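You operate a simulated robot arm through the tools that you are given. There is no shell and no other tool. Be economical: measure what you need, move in short steps, check, and stop when the job is done.

The job below is to be done with a simulated robot arm. You get a single attempt, and the scene is never put back.

JOB
Pack the orange tray on the table. At the end: the grey can (marked "CANS") is on the orange tray; the jam jar is on the orange tray; the small strainer is in the purple bowl; the red glass is on the orange tray; whatever was shut is shut again. Leave all else as you found it, and nothing knocked over.

The check looks at the end state, three seconds after you hand in, the way a careful person would. Anything else that was tipped, shoved, dropped, spilled or broken makes it a failure.

ROBOT AND FRAMES
A 7-joint arm with a two-finger parallel gripper, fixed in place. Base frame: the origin is at the foot of the arm, x ahead of it, y to its left, z up; the work surface is at about z = 0.75. Units: m, rad, N and s.
With the tool pointing down near the work surface it reaches from about 0.2 to 0.68 m from the base axis. Its first joint turns from -1.152 to 1.152 rad. Payload 2.4 kg.
Tool frame: the origin (TCP) lies between the finger pads and is the grasp point; the fingertips stand 0.03 m ahead of it; z points along the fingers, y is the line along which they close. The gripper opens to 0.094 m. The fingers are 0.028 m wide and 0.01 m thick; the gripper's body (0.05 by 0.096 m) begins 0.055 m behind the TCP.
Orientation is that of the tool frame in the base frame, as a unit quaternion [w, x, y, z]. With the fingers straight down and closing along the base's y, the tool's x points along the base's -x, its y along +y and its z along -z.

CONTROLS
- The arm moves only by the tool send_rows. Its argument "deltas" is a list of rows, each an object of numbers (a shift or turn left out is 0, a gripper value left out holds the last): "rx", "ry", "rz": the turn, a rotation vector about the tool's x, y, z in rad; "tx", "ty", "tz": the shift along the tool's x, y, z in m; "fingers": the finger opening in m, from 0 to 0.094. In form: [{"rx": .., "ry": .., "rz": .., "tx": .., "ty": .., "tz": .., "fingers": ..}, ...]. A call has 1 to 12 rows; each row is the pose to reach, as a shift and turn from the pose commanded when the call began, along the tool's axes at that moment. A row lasts 0.2 s, in which the tool goes at most 0.05 m and 0.15 rad; a call with a longer step from one row to the next is refused whole, and so is a gripper value outside its range. Where a pose cannot be reached the arm comes as near as it can. A force on the tool above 40 N (or 10 N above the force at the start of the call, whichever is more), or a blocked arm, ends the call early, and 0.2 s more pass. Each finger travels about 0.153 m/s and halts on what it meets, pressing with about 27 N; the grip force reading is that of the motor and also rises with nothing between the fingers. The clock runs only during rows and for 0.2 s after the last one: add rows that repeat a pose to give the fingers time. It gives the time, the measured TCP pose, the force on the tool (base axes), the opening and the grip force at its end, in the units of the frame above (readings bear some noise), and new pictures: "pictures" is both (left out), scene, wrist or none.
- Cameras (640 x 400 px; columns grow to the right, rows downward): "scene" is fixed at [0.047, 0.4919, 1.4347]; the picture's right is [-0.58, -0.82, 0.00], its down [-0.55, 0.38, -0.75] and it looks along [0.61, -0.43, -0.67] (base axes); focal length 374 px, centre (320, 200). "wrist" rides on the gripper at [-0.037, 0, -0.058] in the tool frame; the picture's right is [0.00, -1.00, 0.00], its down [0.97, 0.00, -0.24] and it looks along [0.24, 0.00, 0.97] (tool axes); focal length 218 px, centre (320, 200). There is no depth. A picture from a camera that has moved, and an enlarged one, comes with that camera's place and axes in the base frame and with its lens.
- inspect(camera, box): a new picture of the part [left, top, right, bottom] of that camera's present view, enlarged. No time passes.
- finish_job(): hands the job in; it is judged then, once.

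Work in short steps. Places have to be worked out from the pictures, the camera data and where the tool is seen: move nearer, look again, correct. Check each grasp and each placing, and mend what went wrong. You have 120 turns and 150 pictures in all, those below and enlarged ones among them. Open the gripper and draw the arm clear of the work before you hand the job in, unless the task says otherwise; then end with one line.

The tools are called by a JSON object that holds its "method" and its "body". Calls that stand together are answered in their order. send_rows: Moves the arm, as the interface text tells. Its arguments: {"type":"object","properties":{"deltas":{"type":"array","items":{"type":"object","properties":{"rx":{"type":"number"},"ry":{"type":"number"},"rz":{"type":"number"},"tx":{"type":"number"},"ty":{"type":"number"},"tz":{"type":"number"},"fingers":{"type":"number"}}}},"pictures":{"type":"string","enum":["both","scene","wrist","none"]}},"required":["deltas"]} The other tools are called the same way: inspect (camera, box) takes an enlarged picture of a part of a camera's view; finish_job () hands the job in.

At the start:

```text
time_s: 0.0
tcp_pos: [0.387, -0.1392, 1.0546]
tool_rot: [0.0, 0.0, 1.0, 0.0]
force: [-0.5, -0.7, 0.1]
opening: 0.0942
finger_force: 0.2
```

scene: 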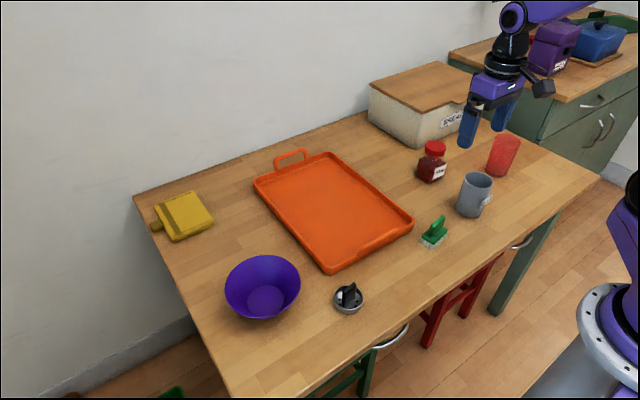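
wrist: 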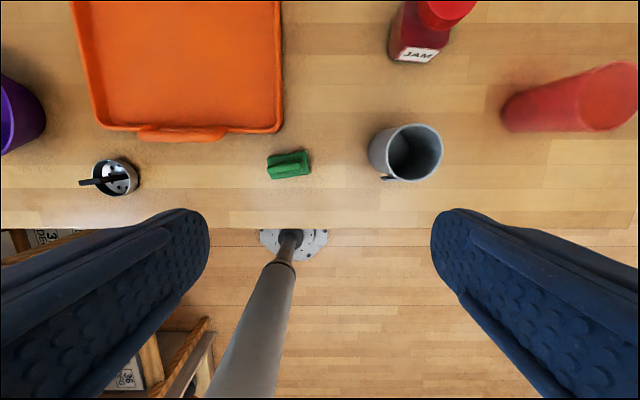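

I'll look more closely at the objects before moving.

{"method": "inspect", "body": {"camera": "scene", "box": [360, 50, 640, 225]}}

{"method": "inspect", "body": {"camera": "scene", "box": [200, 200, 480, 375]}}

{"method": "inspect", "body": {"camera": "wrist", "box": [340, 0, 640, 200]}}

```text
2.29 times, centred on (500, 138) of scene
camera zoom: at [0.047, 0.4919, 1.4347], right [-0.58, -0.82, 0.0], down [-0.55, 0.38, -0.75], along [0.61, -0.43, -0.67], focal length 856 px, centre (-91, 343)
```

zoom: 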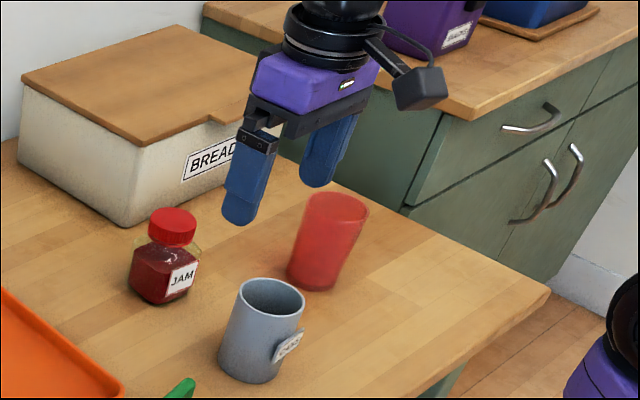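

```text
2.29 times, centred on (340, 288) of scene
camera zoom: at [0.047, 0.4919, 1.4347], right [-0.58, -0.82, 0.0], down [-0.55, 0.38, -0.75], along [0.61, -0.43, -0.67], focal length 856 px, centre (274, 0)
```

zoom: 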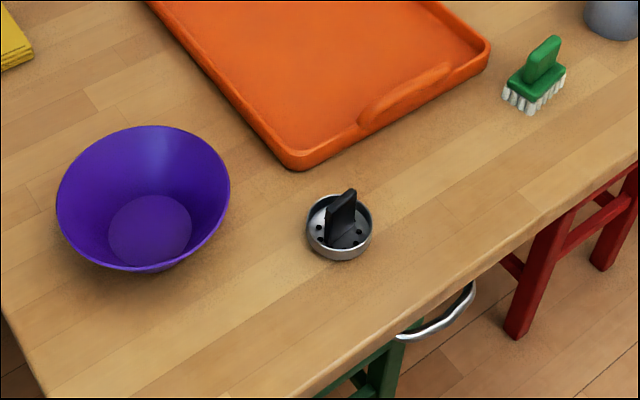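

```text
2.00 times, centred on (490, 100) of wrist
camera zoom: at [0.4248, -0.1381, 1.1124], right [0.0, -1.0, 0.0], down [-0.97, 0.0, 0.24], along [-0.24, 0.0, -0.97], focal length 436 px, centre (-20, 400)
```

zoom: 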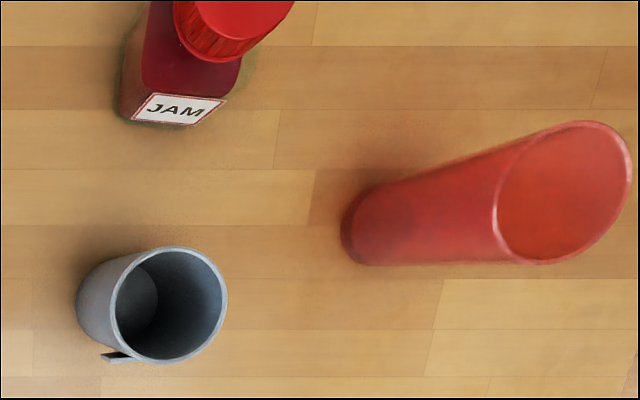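

The grey can is near (0.413,-0.259) with its rim at about z 0.855. I'll move above it to look.

{"method": "send_rows", "body": {"deltas": [{"tx": -0.008, "ty": -0.03, "tz": 0.02}, {"tx": -0.015, "ty": -0.06, "tz": 0.04}, {"tx": -0.021, "ty": -0.09, "tz": 0.06}, {"tx": -0.028, "ty": -0.12, "tz": 0.07}, {"tx": -0.028, "ty": -0.12, "tz": 0.07}]}}

```text
time_s: 1.2
tcp_pos: [0.4146, -0.2591, 0.9844]
tool_rot: [0.0, -0.001, 1.0, 0.001]
force: [0.4, -0.8, -0.1]
opening: 0.0941
finger_force: 0.0
camera wrist: at [0.4523, -0.2595, 1.0422], right [0.0, -1.0, 0.0], down [-0.97, 0.0, 0.24], along [-0.24, 0.0, -0.97], focal length 218 px, centre (320, 200)
```

scene: 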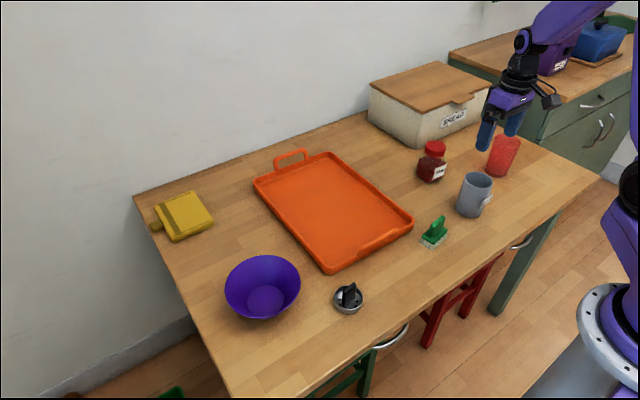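
wrist: 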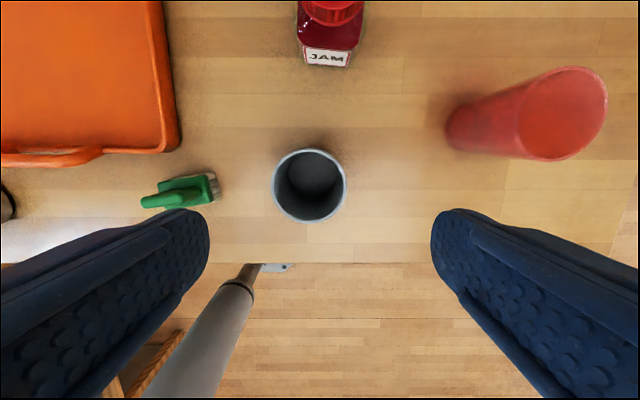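

{"method": "inspect", "body": {"camera": "wrist", "box": [220, 110, 400, 260]}}

{"method": "inspect", "body": {"camera": "scene", "box": [410, 120, 530, 230]}}

```text
2.67 times, centred on (310, 185) of wrist
camera zoom: at [0.4523, -0.2595, 1.0422], right [0.0, -1.0, 0.0], down [-0.97, 0.0, 0.24], along [-0.24, 0.0, -0.97], focal length 582 px, centre (347, 240)
```

zoom: 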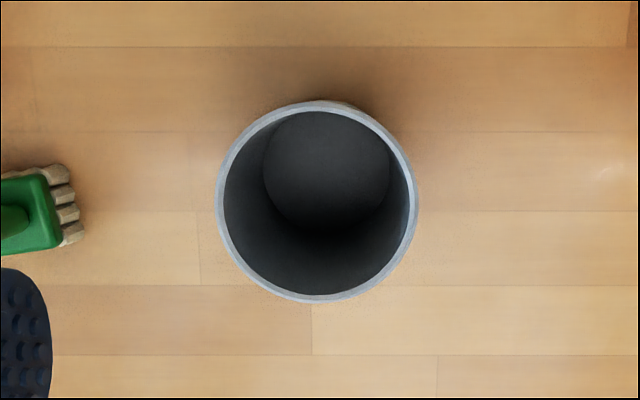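

```text
3.64 times, centred on (470, 175) of scene
camera zoom: at [0.047, 0.4919, 1.4347], right [-0.58, -0.82, 0.0], down [-0.55, 0.38, -0.75], along [0.61, -0.43, -0.67], focal length 1362 px, centre (-226, 291)
```

zoom: 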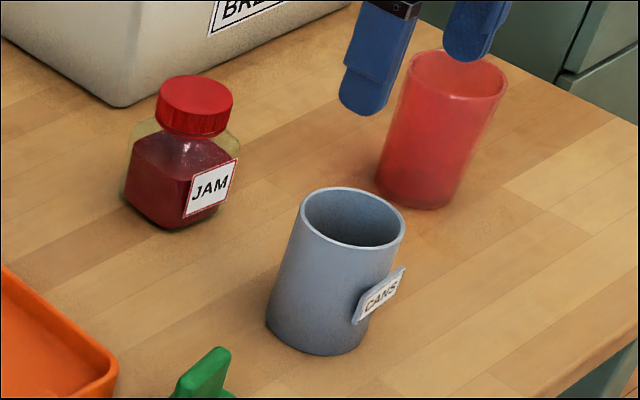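

The can's centre is at about (0.412,-0.249), with the tag on its -x side, so closing along y is fine. I'll descend with the fingers open.

{"method": "send_rows", "body": {"deltas": [{"tx": 0.003, "ty": 0.01, "tz": 0.03}, {"tx": 0.003, "ty": 0.01, "tz": 0.07}, {"tx": 0.003, "ty": 0.01, "tz": 0.105}, {"tx": 0.003, "ty": 0.01, "tz": 0.135}, {"tx": 0.003, "ty": 0.01, "tz": 0.16}, {"tx": 0.003, "ty": 0.01, "tz": 0.165}]}}

```text
time_s: 2.6
tcp_pos: [0.4125, -0.2481, 0.8198]
tool_rot: [0.0, 0.0, 1.0, 0.0]
force: [-0.6, 0.3, -1.9]
opening: 0.0938
finger_force: 0.0
camera wrist: at [0.4499, -0.2477, 0.8771], right [0.0, -1.0, 0.0], down [-0.97, 0.0, 0.24], along [-0.24, 0.0, -0.97], focal length 218 px, centre (320, 200)
```

scene: 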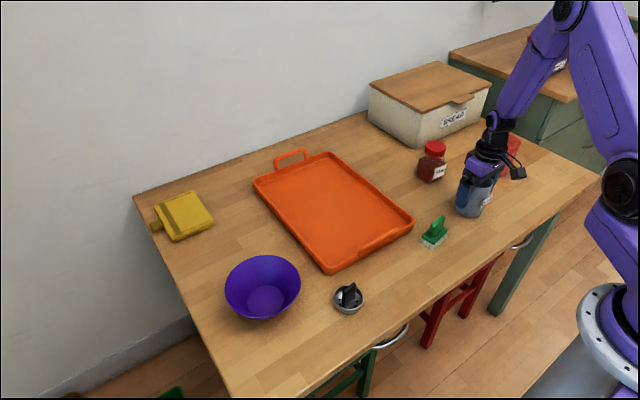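
wrist: 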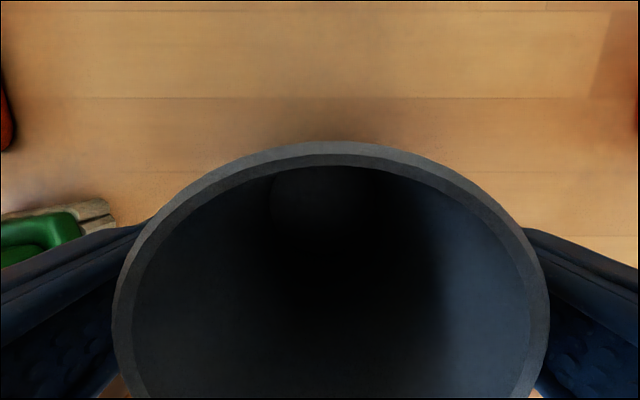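

It's well centred, so I'll close on the can.

{"method": "send_rows", "body": {"deltas": [{"tz": 0.005, "fingers": 0.07}, {"tz": 0.005, "fingers": 0.055}, {"tz": 0.005, "fingers": 0.055}], "pictures": "none"}}

```text
time_s: 3.4
tcp_pos: [0.4126, -0.249, 0.8162]
tool_rot: [0.001, 0.0, 1.0, 0.0]
force: [-0.5, 1.5, 15.1]
opening: 0.0682
finger_force: 27.5
```

It's gripped at 0.068 m. I'll lift 0.13.

{"method": "send_rows", "body": {"deltas": [{"tz": -0.01}, {"tz": -0.04}, {"tz": -0.08}, {"tz": -0.12}, {"tz": -0.13}]}}

```text
time_s: 4.6
tcp_pos: [0.4118, -0.249, 0.9446]
tool_rot: [0.0, 0.0, 1.0, -0.001]
force: [-0.2, 0.8, -0.2]
opening: 0.068
finger_force: 26.9
camera wrist: at [0.4491, -0.2486, 1.0028], right [0.0, -1.0, 0.0], down [-0.97, 0.0, 0.24], along [-0.24, 0.0, -0.97], focal length 218 px, centre (320, 200)
```

scene: 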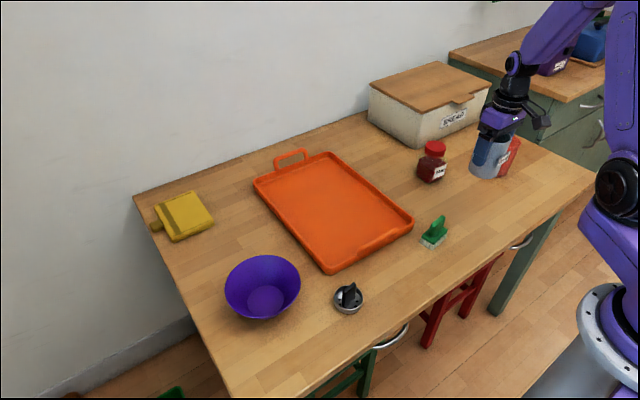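
wrist: 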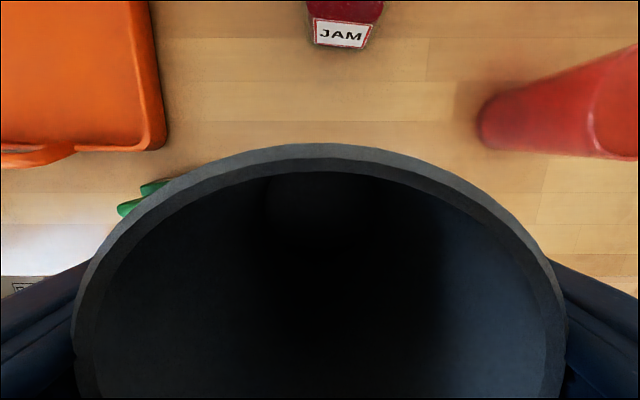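

It's held. I'll carry it over the tray to about (0.62,0.13).

{"method": "send_rows", "body": {"deltas": [{"tx": -0.0208, "ty": 0.0379}, {"tx": -0.0416, "ty": 0.0758}, {"tx": -0.0624, "ty": 0.1137}, {"tx": -0.0832, "ty": 0.1516}, {"tx": -0.104, "ty": 0.1895}, {"tx": -0.1248, "ty": 0.2274}, {"tx": -0.1456, "ty": 0.2653}, {"tx": -0.1664, "ty": 0.3032}, {"tx": -0.1872, "ty": 0.3411}, {"tx": -0.208, "ty": 0.379}, {"tx": -0.208, "ty": 0.379}]}}

```text
time_s: 7.0
tcp_pos: [0.6219, 0.1338, 0.9454]
tool_rot: [-0.001, 0.0, 1.0, 0.0]
force: [0.8, -0.1, -0.5]
opening: 0.0685
finger_force: 26.9
camera wrist: at [0.6587, 0.1335, 1.0022], right [0.0, -1.0, 0.0], down [-0.97, 0.0, 0.24], along [-0.24, 0.0, -0.97], focal length 218 px, centre (320, 200)
```

scene: 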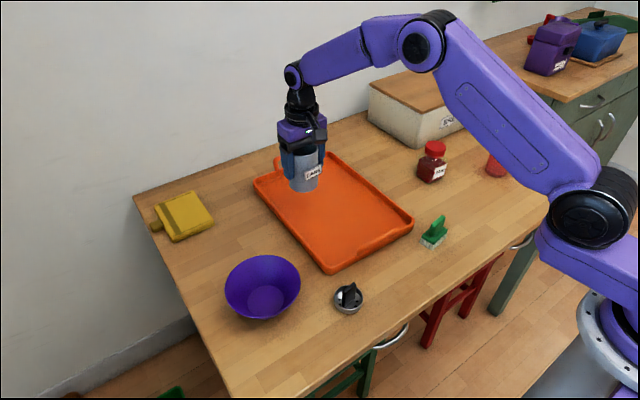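
wrist: 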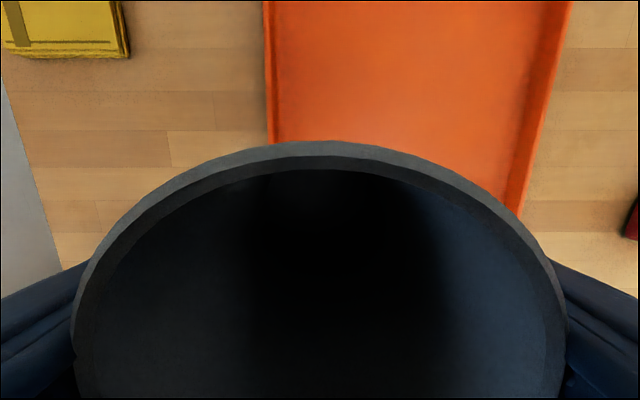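

Left tray edge is at y≈0.19, so I'll shift to y≈0.112 and lower, the last bit gently.

{"method": "send_rows", "body": {"deltas": [{"ty": -0.02, "tz": 0.02}, {"ty": -0.02, "tz": 0.06}, {"ty": -0.02, "tz": 0.09}, {"ty": -0.02, "tz": 0.105}, {"ty": -0.02, "tz": 0.112}, {"ty": -0.02, "tz": 0.115}]}}

```text
time_s: 8.4
tcp_pos: [0.6215, 0.1101, 0.8306]
tool_rot: [0.0, 0.0, 1.0, 0.0]
force: [-0.1, -0.3, -0.3]
opening: 0.0681
finger_force: 27.5
camera wrist: at [0.6585, 0.1109, 0.8878], right [0.0, -1.0, 0.0], down [-0.97, 0.0, 0.24], along [-0.24, 0.0, -0.97], focal length 218 px, centre (320, 200)
```

scene: 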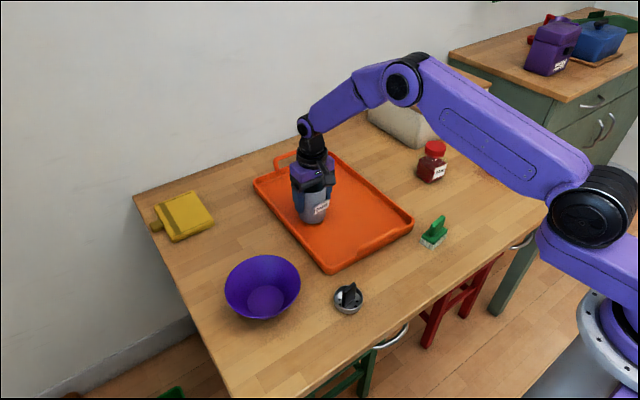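
wrist: 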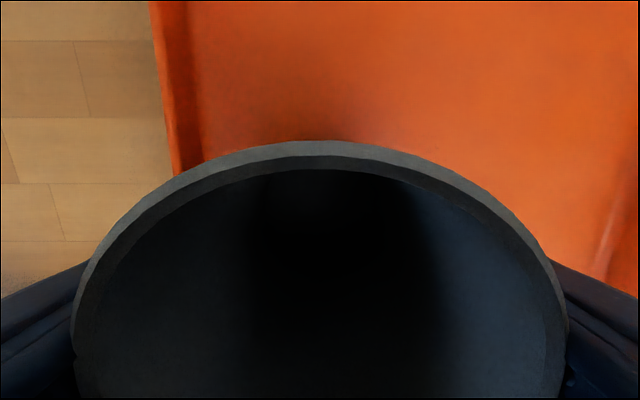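

Next I'll lower in 1 mm steps until I feel contact.

{"method": "send_rows", "body": {"deltas": [{"tz": 0.001}, {"tz": 0.002}, {"tz": 0.003}, {"tz": 0.004}], "pictures": "none"}}

{"method": "send_rows", "body": {"deltas": [{"tz": 0.001}, {"tz": 0.002}, {"tz": 0.003}, {"tz": 0.004}], "pictures": "none"}}

```text
time_s: 9.4
tcp_pos: [0.6217, 0.1103, 0.8267]
tool_rot: [0.0, 0.0, 1.0, 0.0]
force: [0.2, -0.1, -0.4]
opening: 0.0681
finger_force: 26.4
```

```text
time_s: 10.4
tcp_pos: [0.6205, 0.1098, 0.8226]
tool_rot: [0.0, 0.0, 1.0, 0.0]
force: [0.5, 0.4, -0.9]
opening: 0.0685
finger_force: 27.1
```

{"method": "send_rows", "body": {"deltas": [{"tz": 0.001}, {"tz": 0.002}, {"tz": 0.003}], "pictures": "none"}}

```text
time_s: 11.2
tcp_pos: [0.6222, 0.1099, 0.8204]
tool_rot: [0.003, 0.0, 1.0, 0.0]
force: [-3.8, -0.5, 19.8]
opening: 0.0682
finger_force: 26.9
```

Contact shows at 20 N, so the can is resting on the tray floor. I'll open and rise.

{"method": "send_rows", "body": {"deltas": [{"tz": -0.001}, {"tz": -0.001, "fingers": 0.094}, {"tz": -0.001, "fingers": 0.094}, {"tz": -0.04}, {"tz": -0.08}, {"tz": -0.12}, {"tz": -0.15}]}}

```text
time_s: 12.8
tcp_pos: [0.6207, 0.109, 0.9694]
tool_rot: [0.0, 0.0, 1.0, 0.0]
force: [0.4, 0.1, -0.8]
opening: 0.0941
finger_force: 0.1
camera wrist: at [0.6575, 0.1102, 1.0257], right [0.0, -1.0, 0.0], down [-0.97, 0.0, 0.24], along [-0.24, 0.0, -0.97], focal length 218 px, centre (320, 200)
```

scene: 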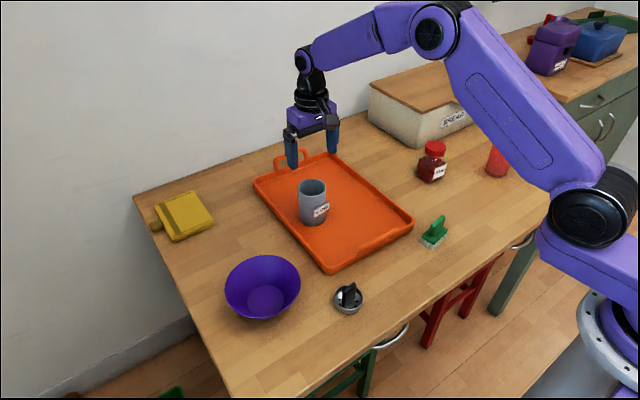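
wrist: 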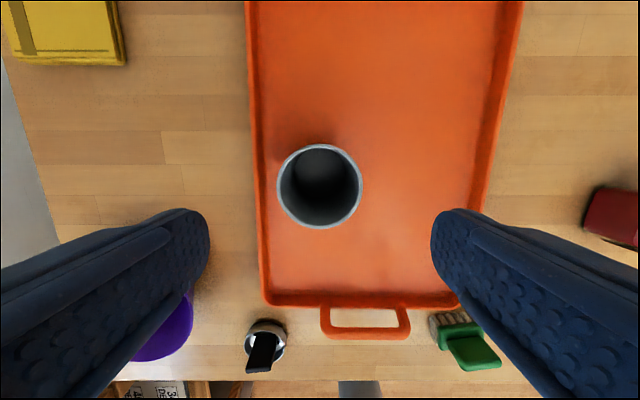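

The can stands on the tray. Next, above the jam jar.

{"method": "send_rows", "body": {"deltas": [{"tx": 0.007, "ty": -0.037, "tz": -0.01}, {"tx": 0.014, "ty": -0.074, "tz": -0.01}, {"tx": 0.021, "ty": -0.111, "tz": -0.01}, {"tx": 0.028, "ty": -0.148, "tz": -0.01}, {"tx": 0.035, "ty": -0.185, "tz": -0.01}, {"tx": 0.042, "ty": -0.222, "tz": -0.01}, {"tx": 0.049, "ty": -0.259, "tz": -0.01}, {"tx": 0.056, "ty": -0.296, "tz": -0.01}, {"tx": 0.06, "ty": -0.333, "tz": -0.01}, {"tx": 0.065, "ty": -0.37, "tz": -0.01}, {"tx": 0.065, "ty": -0.37, "tz": -0.01}]}}

```text
time_s: 15.2
tcp_pos: [0.5554, -0.2592, 0.9778]
tool_rot: [0.0, 0.0, 1.0, 0.0]
force: [-0.4, 0.4, 0.1]
opening: 0.094
finger_force: 0.1
camera wrist: at [0.5932, -0.2586, 1.0364], right [0.0, -1.0, 0.0], down [-0.97, 0.0, 0.24], along [-0.24, 0.0, -0.97], focal length 218 px, centre (320, 200)
```

scene: 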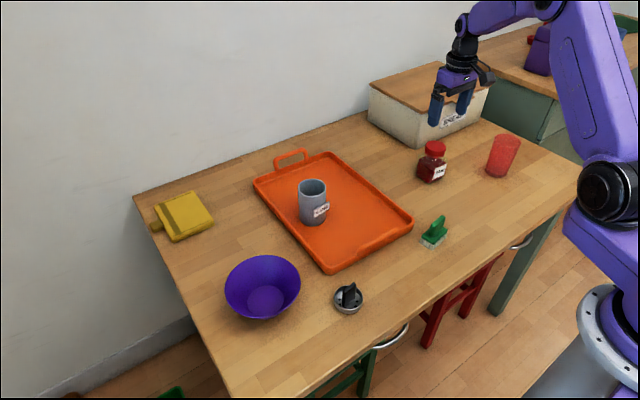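
wrist: 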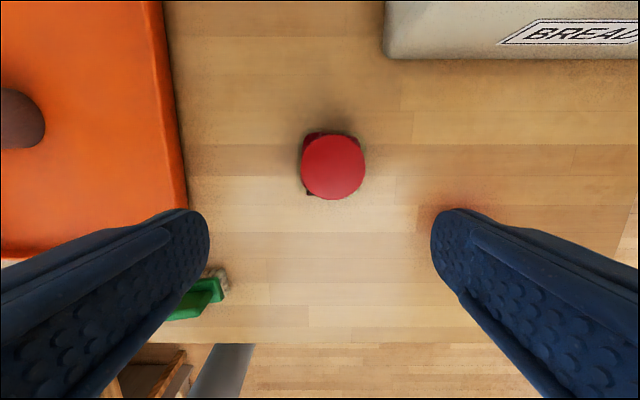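

{"method": "inspect", "body": {"camera": "wrist", "box": [260, 100, 400, 230]}}

{"method": "inspect", "body": {"camera": "scene", "box": [395, 120, 465, 200]}}

```text
3.08 times, centred on (330, 165) of wrist
camera zoom: at [0.5932, -0.2586, 1.0364], right [0.0, -1.0, 0.0], down [-0.97, 0.0, 0.24], along [-0.24, 0.0, -0.97], focal length 672 px, centre (289, 308)
```

zoom: 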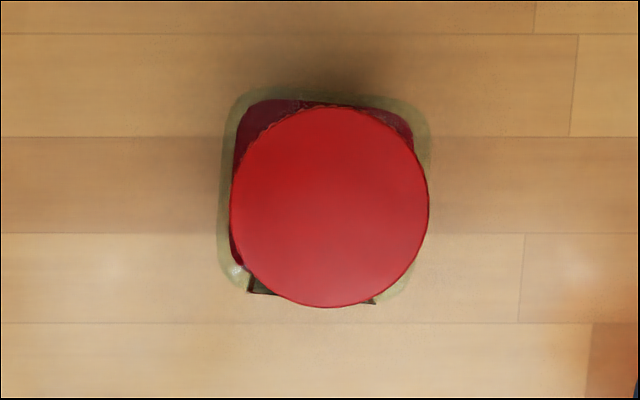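

```text
5.00 times, centred on (430, 160) of scene
camera zoom: at [0.047, 0.4919, 1.4347], right [-0.58, -0.82, 0.0], down [-0.55, 0.38, -0.75], along [0.61, -0.43, -0.67], focal length 1873 px, centre (-230, 400)
```

zoom: 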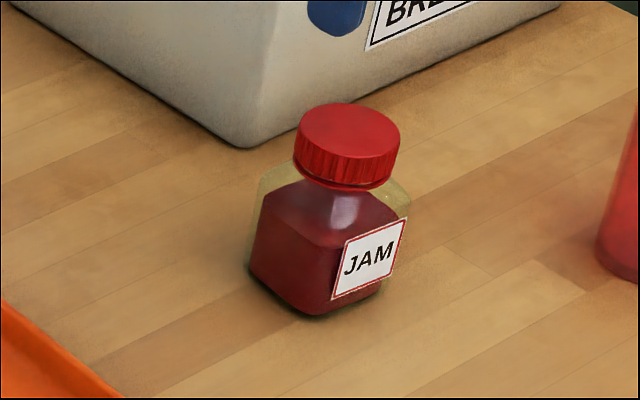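

Jar is centred near (0.575,-0.271), cap top about 0.852, turned about 4°. I'll align and descend to z≈0.808 to grip the body below the cap.

{"method": "send_rows", "body": {"deltas": [{"tx": -0.02, "ty": -0.011, "rz": 0.07}, {"tx": -0.02, "ty": -0.011, "tz": 0.04, "rz": 0.07}, {"tx": -0.02, "ty": -0.011, "tz": 0.08, "rz": 0.07}, {"tx": -0.02, "ty": -0.011, "tz": 0.105, "rz": 0.07}, {"tx": -0.02, "ty": -0.011, "tz": 0.105, "rz": 0.07}]}}

```text
time_s: 16.4
tcp_pos: [0.5757, -0.2712, 0.8726]
tool_rot: [0.0, 0.035, 0.999, 0.0]
force: [0.4, -0.6, 0.0]
opening: 0.094
finger_force: 0.1
camera wrist: at [0.6135, -0.2742, 0.9294], right [-0.07, -1.0, 0.0], down [-0.97, 0.07, 0.24], along [-0.24, 0.02, -0.97], focal length 218 px, centre (320, 200)
```

scene: 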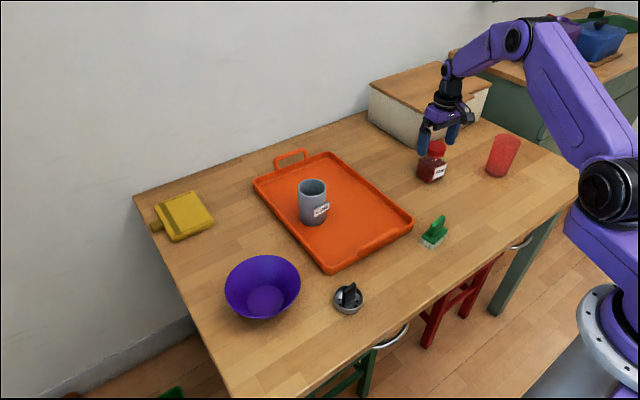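
wrist: 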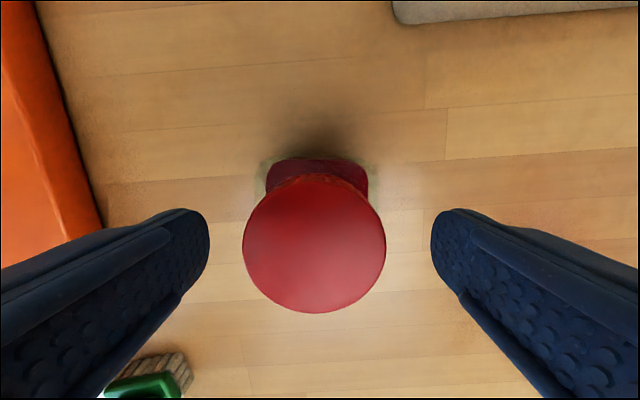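

The jar looks aligned and centred between the fingers, so I'll go down.

{"method": "send_rows", "body": {"deltas": [{"tz": 0.02}, {"tz": 0.04}, {"tz": 0.055}, {"tz": 0.064}, {"tz": 0.064}]}}

```text
time_s: 17.6
tcp_pos: [0.5759, -0.2712, 0.8071]
tool_rot: [0.0, 0.035, 0.999, -0.001]
force: [0.7, 1.1, -0.8]
opening: 0.0943
finger_force: 0.1
camera wrist: at [0.6129, -0.2736, 0.8656], right [-0.07, -1.0, 0.0], down [-0.97, 0.07, 0.24], along [-0.24, 0.02, -0.97], focal length 218 px, centre (320, 200)
```

scene: 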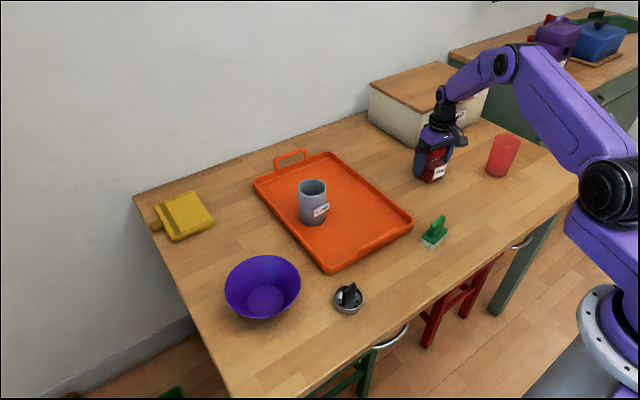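
wrist: 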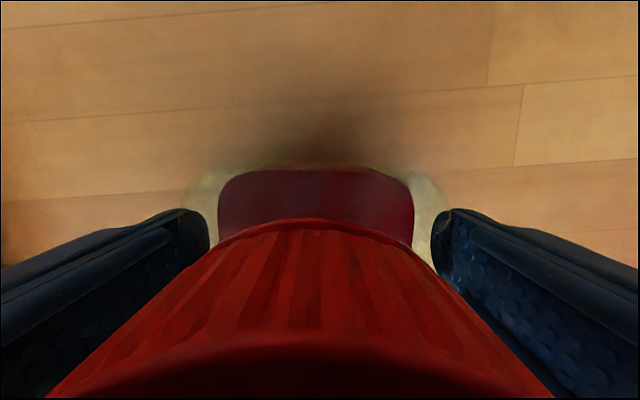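

I'll close on the jar body.

{"method": "send_rows", "body": {"deltas": [{"fingers": 0.08}, {"fingers": 0.065}, {"fingers": 0.05}, {"fingers": 0.05}]}}

```text
time_s: 18.6
tcp_pos: [0.576, -0.2714, 0.8077]
tool_rot: [0.0, 0.035, 0.999, 0.0]
force: [-1.3, 2.0, 1.2]
opening: 0.0717
finger_force: 27.2
camera wrist: at [0.6129, -0.2733, 0.8658], right [-0.07, -1.0, 0.0], down [-0.97, 0.07, 0.24], along [-0.24, 0.02, -0.97], focal length 218 px, centre (320, 200)
```

scene: 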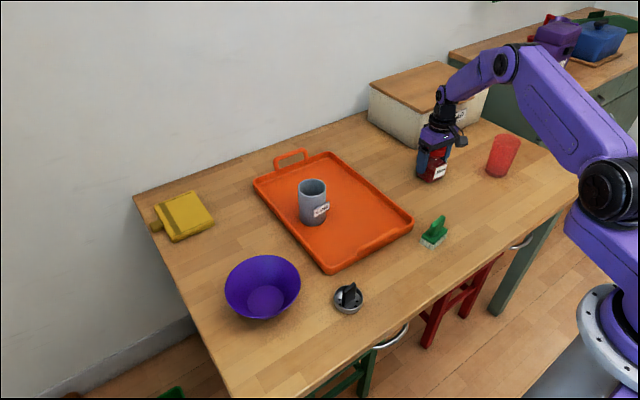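
wrist: 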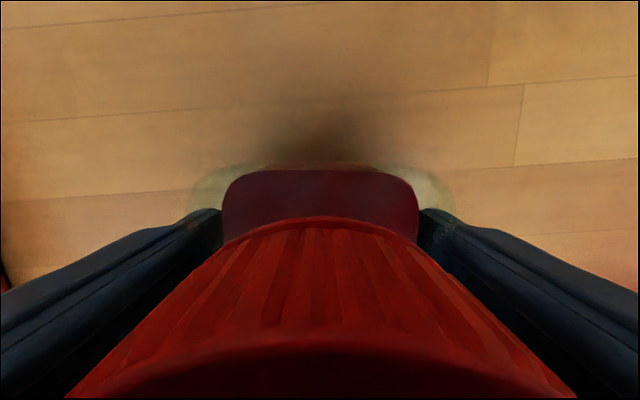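

Gripped at 0.0717. I'll lift and carry it to about (0.62,-0.015) over the tray.

{"method": "send_rows", "body": {"deltas": [{"tz": -0.01}, {"tz": -0.05}, {"tz": -0.09}, {"tz": -0.12}, {"tz": -0.12}], "pictures": "wrist"}}

```text
time_s: 19.8
tcp_pos: [0.5753, -0.27, 0.928]
tool_rot: [0.0, 0.035, 0.999, 0.0]
force: [0.0, -0.5, -3.9]
opening: 0.0719
finger_force: 27.5
camera wrist: at [0.6127, -0.2713, 0.9865], right [-0.07, -1.0, 0.0], down [-0.97, 0.07, 0.24], along [-0.24, 0.02, -0.97], focal length 218 px, centre (320, 200)
```

wrist: 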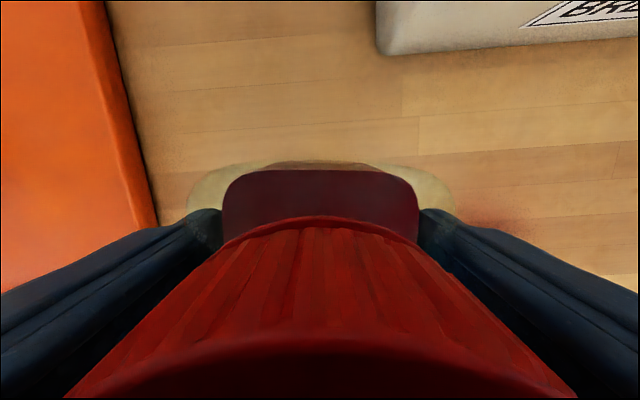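

{"method": "send_rows", "body": {"deltas": [{"tx": -0.0045, "ty": 0.043}, {"tx": -0.009, "ty": 0.086}, {"tx": -0.0135, "ty": 0.129}, {"tx": -0.018, "ty": 0.172}, {"tx": -0.0225, "ty": 0.215}, {"tx": -0.027, "ty": 0.257, "rz": -0.07}, {"tx": -0.027, "ty": 0.257, "rz": -0.07}]}}

```text
time_s: 21.4
tcp_pos: [0.6204, -0.0166, 0.93]
tool_rot: [0.0, 0.001, 1.0, -0.001]
force: [-0.2, -0.4, -4.0]
opening: 0.0719
finger_force: 27.3
camera wrist: at [0.6573, -0.0162, 0.9867], right [0.0, -1.0, 0.0], down [-0.97, 0.0, 0.24], along [-0.24, 0.0, -0.97], focal length 218 px, centre (320, 200)
```

scene: 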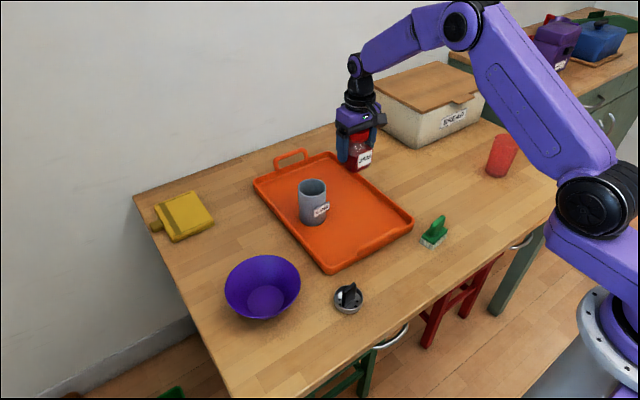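
wrist: 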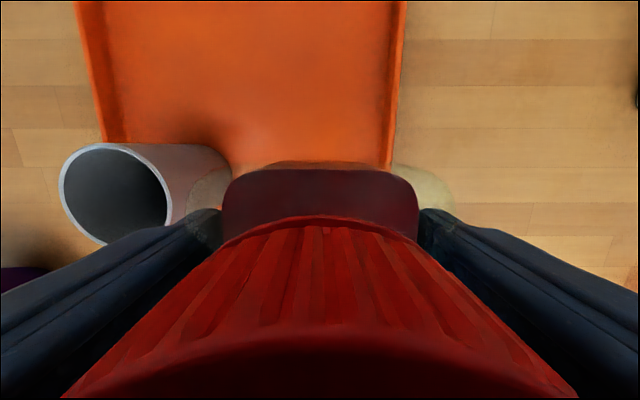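

{"method": "send_rows", "body": {"deltas": [{"tz": 0.03}, {"tz": 0.065}, {"tz": 0.09}, {"tz": 0.105}, {"tz": 0.111}, {"tz": 0.113}], "pictures": "scene"}}

{"method": "send_rows", "body": {"deltas": [{"tz": 0.001}, {"tz": 0.002}, {"tz": 0.003}, {"tz": 0.004}], "pictures": "none"}}

```text
time_s: 22.8
tcp_pos: [0.6206, -0.0174, 0.8173]
tool_rot: [0.0, 0.0, 1.0, 0.0]
force: [-0.4, 0.0, -4.4]
opening: 0.0717
finger_force: 27.1
```

scene: 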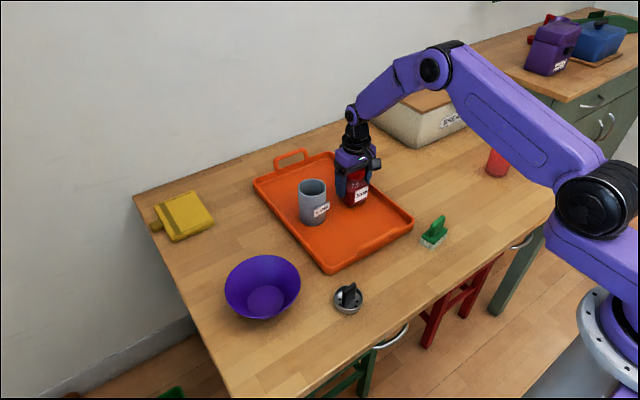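

```text
time_s: 23.8
tcp_pos: [0.6209, -0.0172, 0.8131]
tool_rot: [0.002, 0.0, 1.0, -0.001]
force: [-6.2, 0.0, 15.3]
opening: 0.0715
finger_force: 27.1
```

The jar has reached the tray floor. I'll release and rise.

{"method": "send_rows", "body": {"deltas": [{"tz": -0.001}, {"tz": -0.001, "fingers": 0.094}, {"tz": -0.001, "fingers": 0.094}, {"tz": -0.001}, {"tz": -0.04}, {"tz": -0.08}, {"tz": -0.12}, {"tz": -0.16}]}}

```text
time_s: 25.6
tcp_pos: [0.6193, -0.0155, 0.9746]
tool_rot: [0.0, 0.0, 1.0, 0.0]
force: [-0.2, -0.4, 1.0]
opening: 0.094
finger_force: 0.0
camera wrist: at [0.6564, -0.0144, 1.032], right [0.0, -1.0, 0.0], down [-0.97, 0.0, 0.24], along [-0.24, 0.0, -0.97], focal length 218 px, centre (320, 200)
```

scene: 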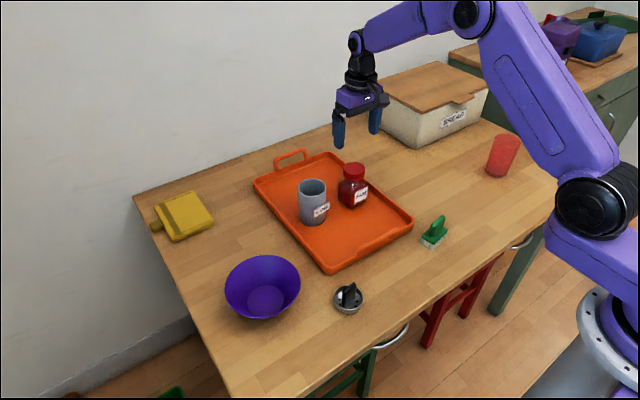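
wrist: 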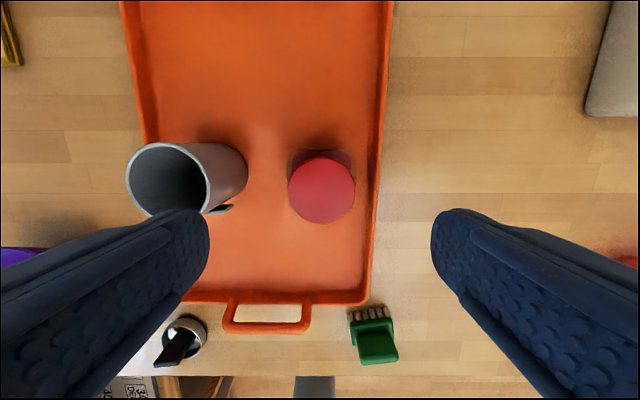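

The jar stands. Now over to the red glass near (0.478,-0.469).

{"method": "send_rows", "body": {"deltas": [{"tx": 0.016, "ty": -0.042}, {"tx": 0.032, "ty": -0.084}, {"tx": 0.048, "ty": -0.126}, {"tx": 0.064, "ty": -0.168}, {"tx": 0.08, "ty": -0.21}, {"tx": 0.096, "ty": -0.252}, {"tx": 0.112, "ty": -0.294}, {"tx": 0.128, "ty": -0.336}, {"tx": 0.144, "ty": -0.378}, {"tx": 0.16, "ty": -0.42}, {"tx": 0.16, "ty": -0.42}]}}

```text
time_s: 28.0
tcp_pos: [0.4584, -0.4376, 0.9737]
tool_rot: [-0.001, 0.0, 1.0, 0.001]
force: [-0.1, 0.6, 0.5]
opening: 0.0939
finger_force: 0.2
camera wrist: at [0.495, -0.4374, 1.0305], right [0.0, -1.0, 0.0], down [-0.97, 0.0, 0.24], along [-0.24, 0.0, -0.97], focal length 218 px, centre (320, 200)
```

scene: 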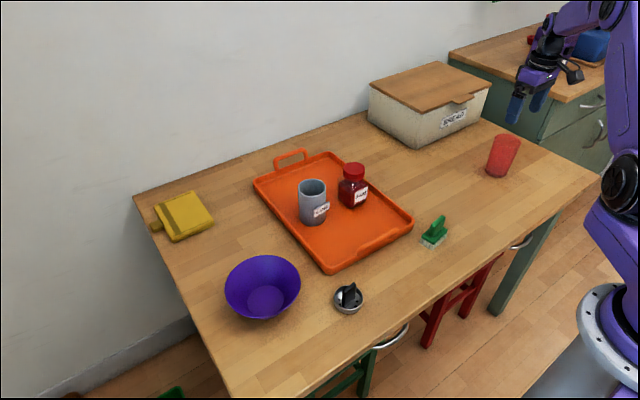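
wrist: 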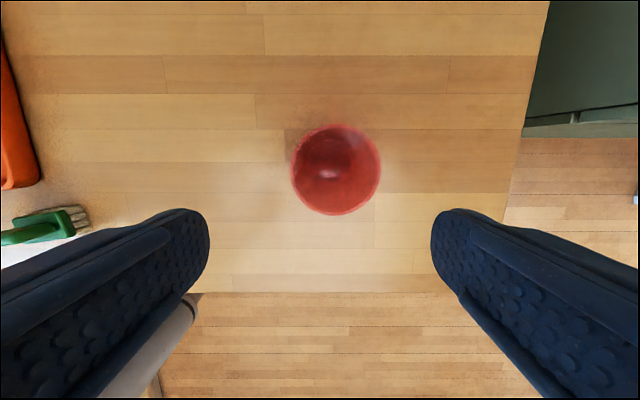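

{"method": "inspect", "body": {"camera": "wrist", "box": [260, 100, 410, 240]}}

{"method": "inspect", "body": {"camera": "scene", "box": [460, 110, 550, 200]}}

```text
2.86 times, centred on (335, 170) of wrist
camera zoom: at [0.495, -0.4374, 1.0305], right [0.0, -1.0, 0.0], down [-0.97, 0.0, 0.24], along [-0.24, 0.0, -0.97], focal length 624 px, centre (277, 286)
```

zoom: 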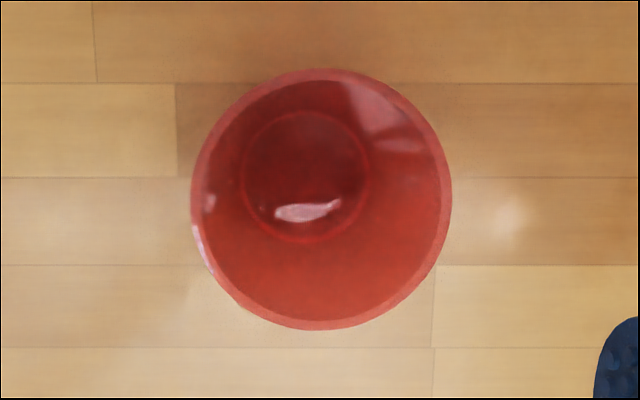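

```text
4.44 times, centred on (505, 155) of scene
camera zoom: at [0.047, 0.4919, 1.4347], right [-0.58, -0.82, 0.0], down [-0.55, 0.38, -0.75], along [0.61, -0.43, -0.67], focal length 1665 px, centre (-502, 400)
```

zoom: 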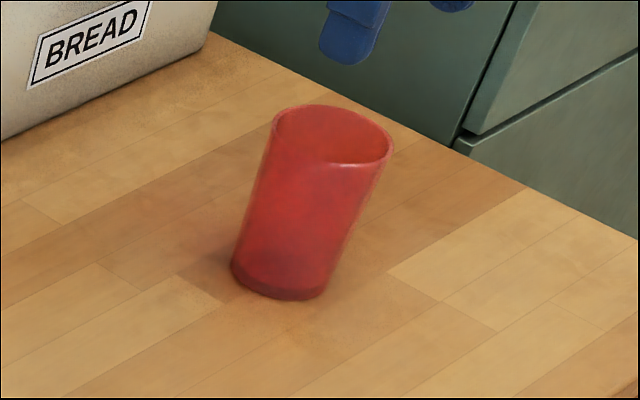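

The glass is empty, centred at (0.476,-0.4505), with a rim diameter of 0.076 at z≈0.847. I'll align and descend partway for a check.

{"method": "send_rows", "body": {"deltas": [{"tx": -0.0175, "ty": -0.013}, {"tx": -0.0175, "ty": -0.013, "tz": 0.04}, {"tx": -0.0175, "ty": -0.013, "tz": 0.08}, {"tx": -0.0175, "ty": -0.013, "tz": 0.085}], "pictures": "wrist"}}

```text
time_s: 29.0
tcp_pos: [0.4767, -0.4498, 0.8882]
tool_rot: [0.0, 0.0, 1.0, 0.0]
force: [-1.0, 0.1, 0.9]
opening: 0.0943
finger_force: 0.2
camera wrist: at [0.5141, -0.4484, 0.9451], right [0.0, -1.0, 0.0], down [-0.97, 0.0, 0.24], along [-0.24, 0.0, -0.97], focal length 218 px, centre (320, 200)
```

wrist: 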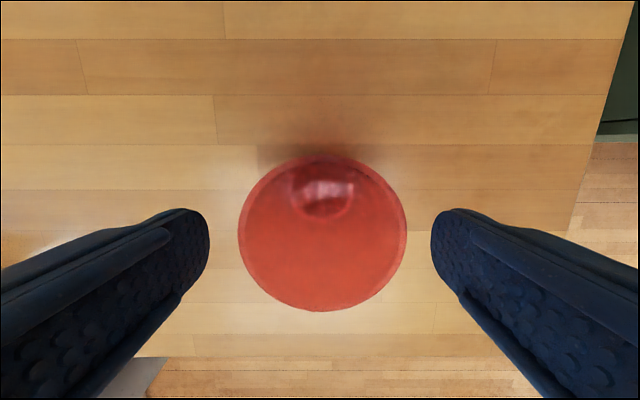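

Centred well, so I'll go down the rest.

{"method": "send_rows", "body": {"deltas": [{"ty": -0.001, "tz": 0.025}, {"ty": -0.001, "tz": 0.05}, {"ty": -0.001, "tz": 0.07}, {"ty": -0.001, "tz": 0.083}, {"ty": -0.001, "tz": 0.083}], "pictures": "both"}}

```text
time_s: 30.2
tcp_pos: [0.4799, -0.4501, 0.8059]
tool_rot: [0.0, 0.0, 1.0, 0.0]
force: [0.2, -0.6, 1.2]
opening: 0.094
finger_force: 0.1
camera wrist: at [0.5163, -0.4496, 0.8624], right [0.0, -1.0, 0.0], down [-0.97, 0.0, 0.24], along [-0.24, 0.0, -0.97], focal length 218 px, centre (320, 200)
```

scene: 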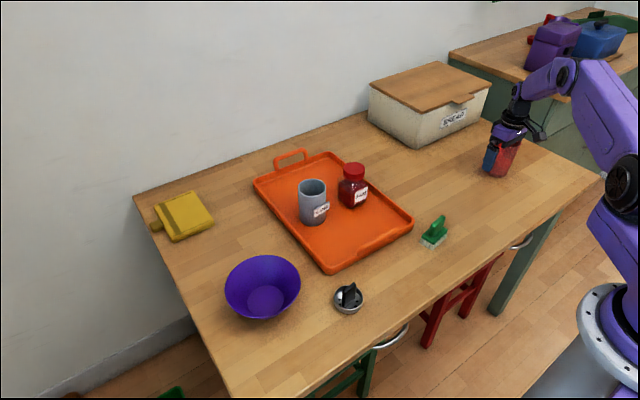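
wrist: 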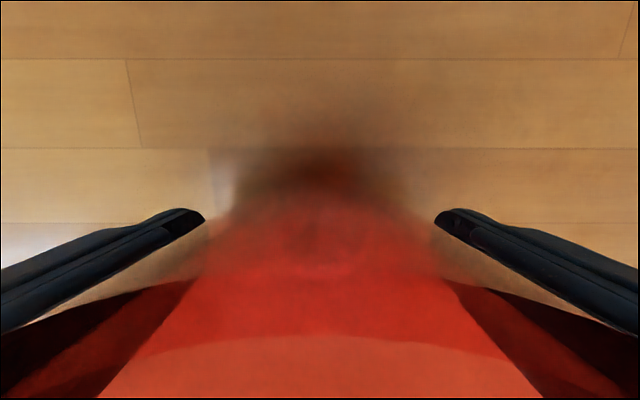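

{"method": "send_rows", "body": {"deltas": [{"tx": 0.003, "fingers": 0.08}, {"tx": 0.003, "fingers": 0.07}, {"tx": 0.003, "fingers": 0.06}, {"tx": 0.003, "fingers": 0.05}, {"tx": 0.003, "fingers": 0.05}], "pictures": "wrist"}}

```text
time_s: 31.4
tcp_pos: [0.476, -0.4509, 0.805]
tool_rot: [0.0, 0.0, 1.0, 0.0]
force: [0.4, -1.3, 1.0]
opening: 0.0725
finger_force: 27.3
camera wrist: at [0.5129, -0.4493, 0.8628], right [0.0, -1.0, 0.0], down [-0.97, 0.0, 0.24], along [-0.24, 0.0, -0.97], focal length 218 px, centre (320, 200)
```

wrist: 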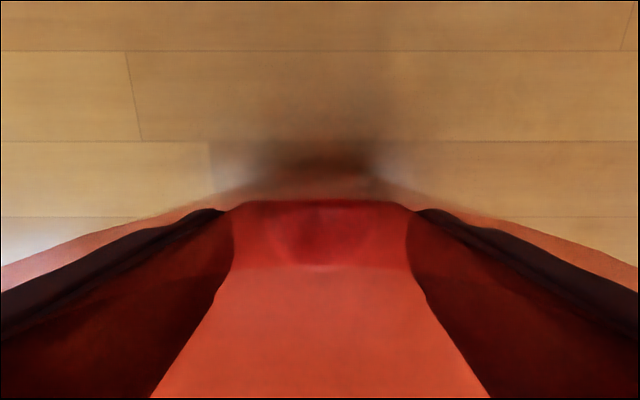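

Gripped at 0.0725. Lifting.

{"method": "send_rows", "body": {"deltas": [{"tz": -0.01}, {"tz": -0.03}, {"tz": -0.06}, {"tz": -0.09}, {"tz": -0.12}, {"tz": -0.14}, {"tz": -0.14}]}}

```text
time_s: 33.0
tcp_pos: [0.475, -0.4507, 0.9467]
tool_rot: [0.001, 0.0, 1.0, 0.0]
force: [-0.6, 1.1, -1.5]
opening: 0.0725
finger_force: 27.4
camera wrist: at [0.5124, -0.4509, 1.0043], right [0.0, -1.0, 0.0], down [-0.97, 0.0, 0.24], along [-0.24, 0.0, -0.97], focal length 218 px, centre (320, 200)
```

scene: 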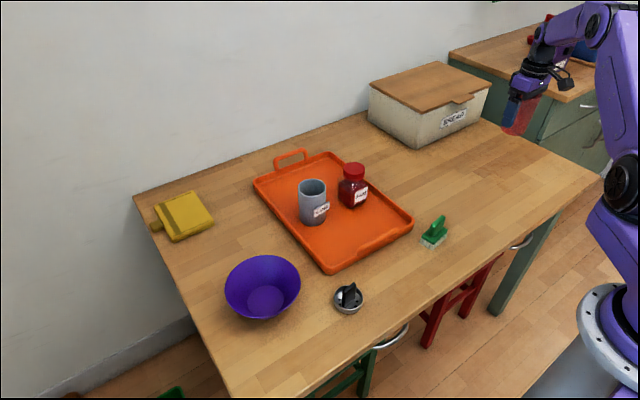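
wrist: 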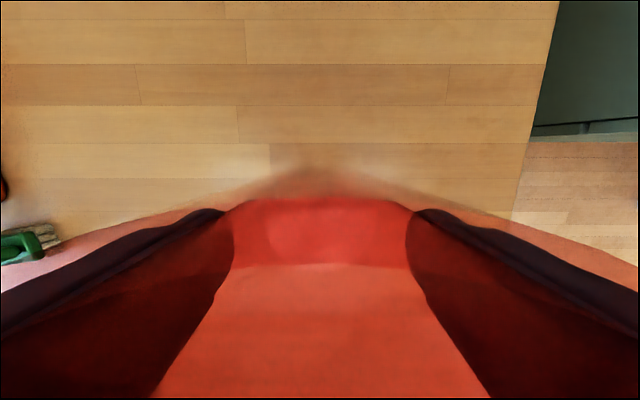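

Held firmly. I'll carry it to about (0.505,0.045) on the front part of the tray.

{"method": "send_rows", "body": {"deltas": [{"tx": -0.003, "ty": 0.035}, {"tx": -0.006, "ty": 0.08}, {"tx": -0.009, "ty": 0.125}, {"tx": -0.012, "ty": 0.17}, {"tx": -0.015, "ty": 0.215}, {"tx": -0.018, "ty": 0.26}, {"tx": -0.021, "ty": 0.305}, {"tx": -0.024, "ty": 0.35}, {"tx": -0.027, "ty": 0.395}, {"tx": -0.03, "ty": 0.44}, {"tx": -0.03, "ty": 0.48}, {"tx": -0.03, "ty": 0.496}]}}

```text
time_s: 35.6
tcp_pos: [0.5041, 0.0463, 0.9441]
tool_rot: [0.001, 0.0, 1.0, 0.0]
force: [-0.2, -0.2, -2.2]
opening: 0.0725
finger_force: 27.3
camera wrist: at [0.5411, 0.0467, 1.0022], right [0.0, -1.0, 0.0], down [-0.97, 0.0, 0.24], along [-0.24, 0.0, -0.97], focal length 218 px, centre (320, 200)
```

scene: 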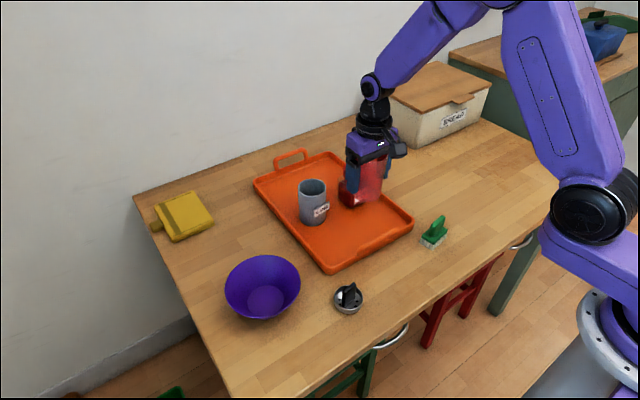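
wrist: 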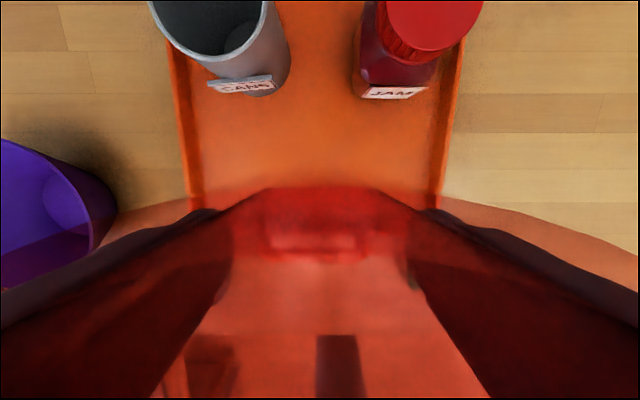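

{"method": "send_rows", "body": {"deltas": [{"tz": 0.03}, {"tz": 0.06}, {"tz": 0.09}, {"tz": 0.11}, {"tz": 0.122}, {"tz": 0.128}]}}

{"method": "send_rows", "body": {"deltas": [{"tz": 0.001}, {"tz": 0.002}, {"tz": 0.003}, {"tz": 0.004}], "pictures": "none"}}

```text
time_s: 37.0
tcp_pos: [0.5052, 0.0459, 0.8171]
tool_rot: [0.0, 0.0, 1.0, 0.0]
force: [0.7, -0.5, -1.9]
opening: 0.0722
finger_force: 27.2
camera wrist: at [0.5421, 0.0467, 0.8748], right [0.0, -1.0, 0.0], down [-0.97, 0.0, 0.24], along [-0.24, 0.0, -0.97], focal length 218 px, centre (320, 200)
```

scene: 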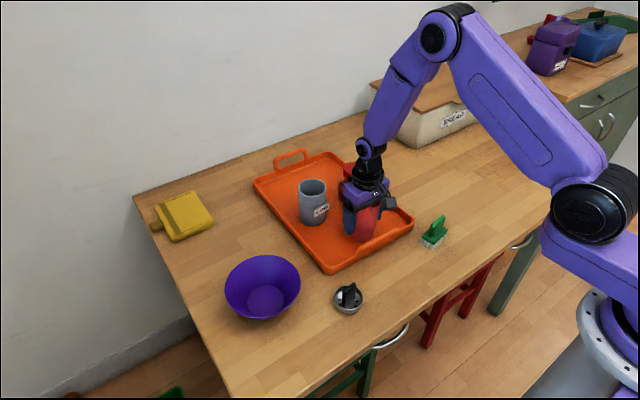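
wrist: 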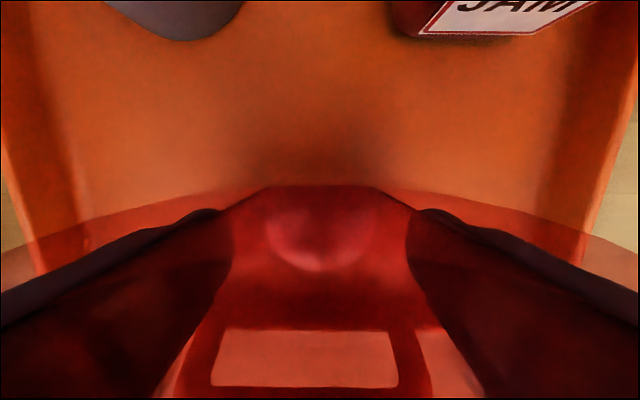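

```text
time_s: 38.0
tcp_pos: [0.5052, 0.045, 0.8133]
tool_rot: [0.0, 0.0, 1.0, 0.0]
force: [0.4, -0.4, -2.7]
opening: 0.0724
finger_force: 27.0
```

{"method": "send_rows", "body": {"deltas": [{"tz": 0.001}, {"tz": 0.002}, {"tz": 0.003}, {"tz": 0.004}], "pictures": "none"}}

```text
time_s: 39.0
tcp_pos: [0.505, 0.0465, 0.8105]
tool_rot: [0.001, 0.0, 1.0, 0.0]
force: [-9.8, -1.7, 39.7]
opening: 0.0728
finger_force: 27.9
```

The glass is firmly on the floor, so I'll relieve the push, open, and rise.

{"method": "send_rows", "body": {"deltas": [{"tz": -0.002}, {"tz": -0.002, "fingers": 0.08}, {"tz": -0.002, "fingers": 0.094}, {"tz": -0.002, "fingers": 0.094}, {"tz": -0.03}, {"tz": -0.07}, {"tz": -0.11}, {"tz": -0.15}]}}

```text
time_s: 40.8
tcp_pos: [0.5041, 0.0441, 0.9609]
tool_rot: [0.001, 0.0, 1.0, 0.0]
force: [0.2, -0.9, 0.1]
opening: 0.0942
finger_force: 0.1
camera wrist: at [0.5414, 0.0443, 1.0171], right [0.0, -1.0, 0.0], down [-0.97, 0.0, 0.24], along [-0.24, 0.0, -0.97], focal length 218 px, centre (320, 200)
```

scene: 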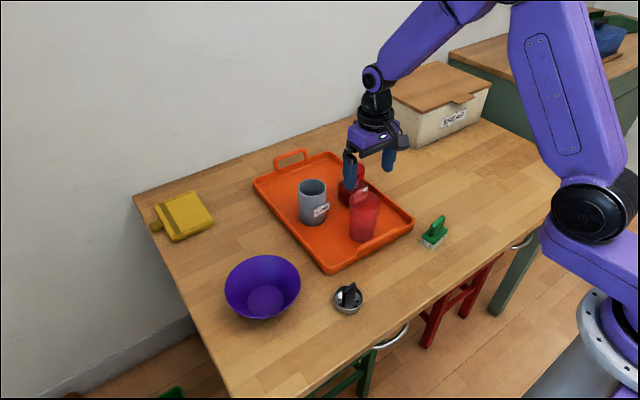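
wrist: 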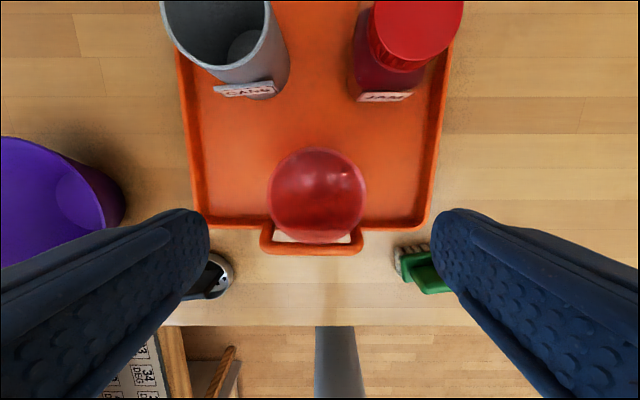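

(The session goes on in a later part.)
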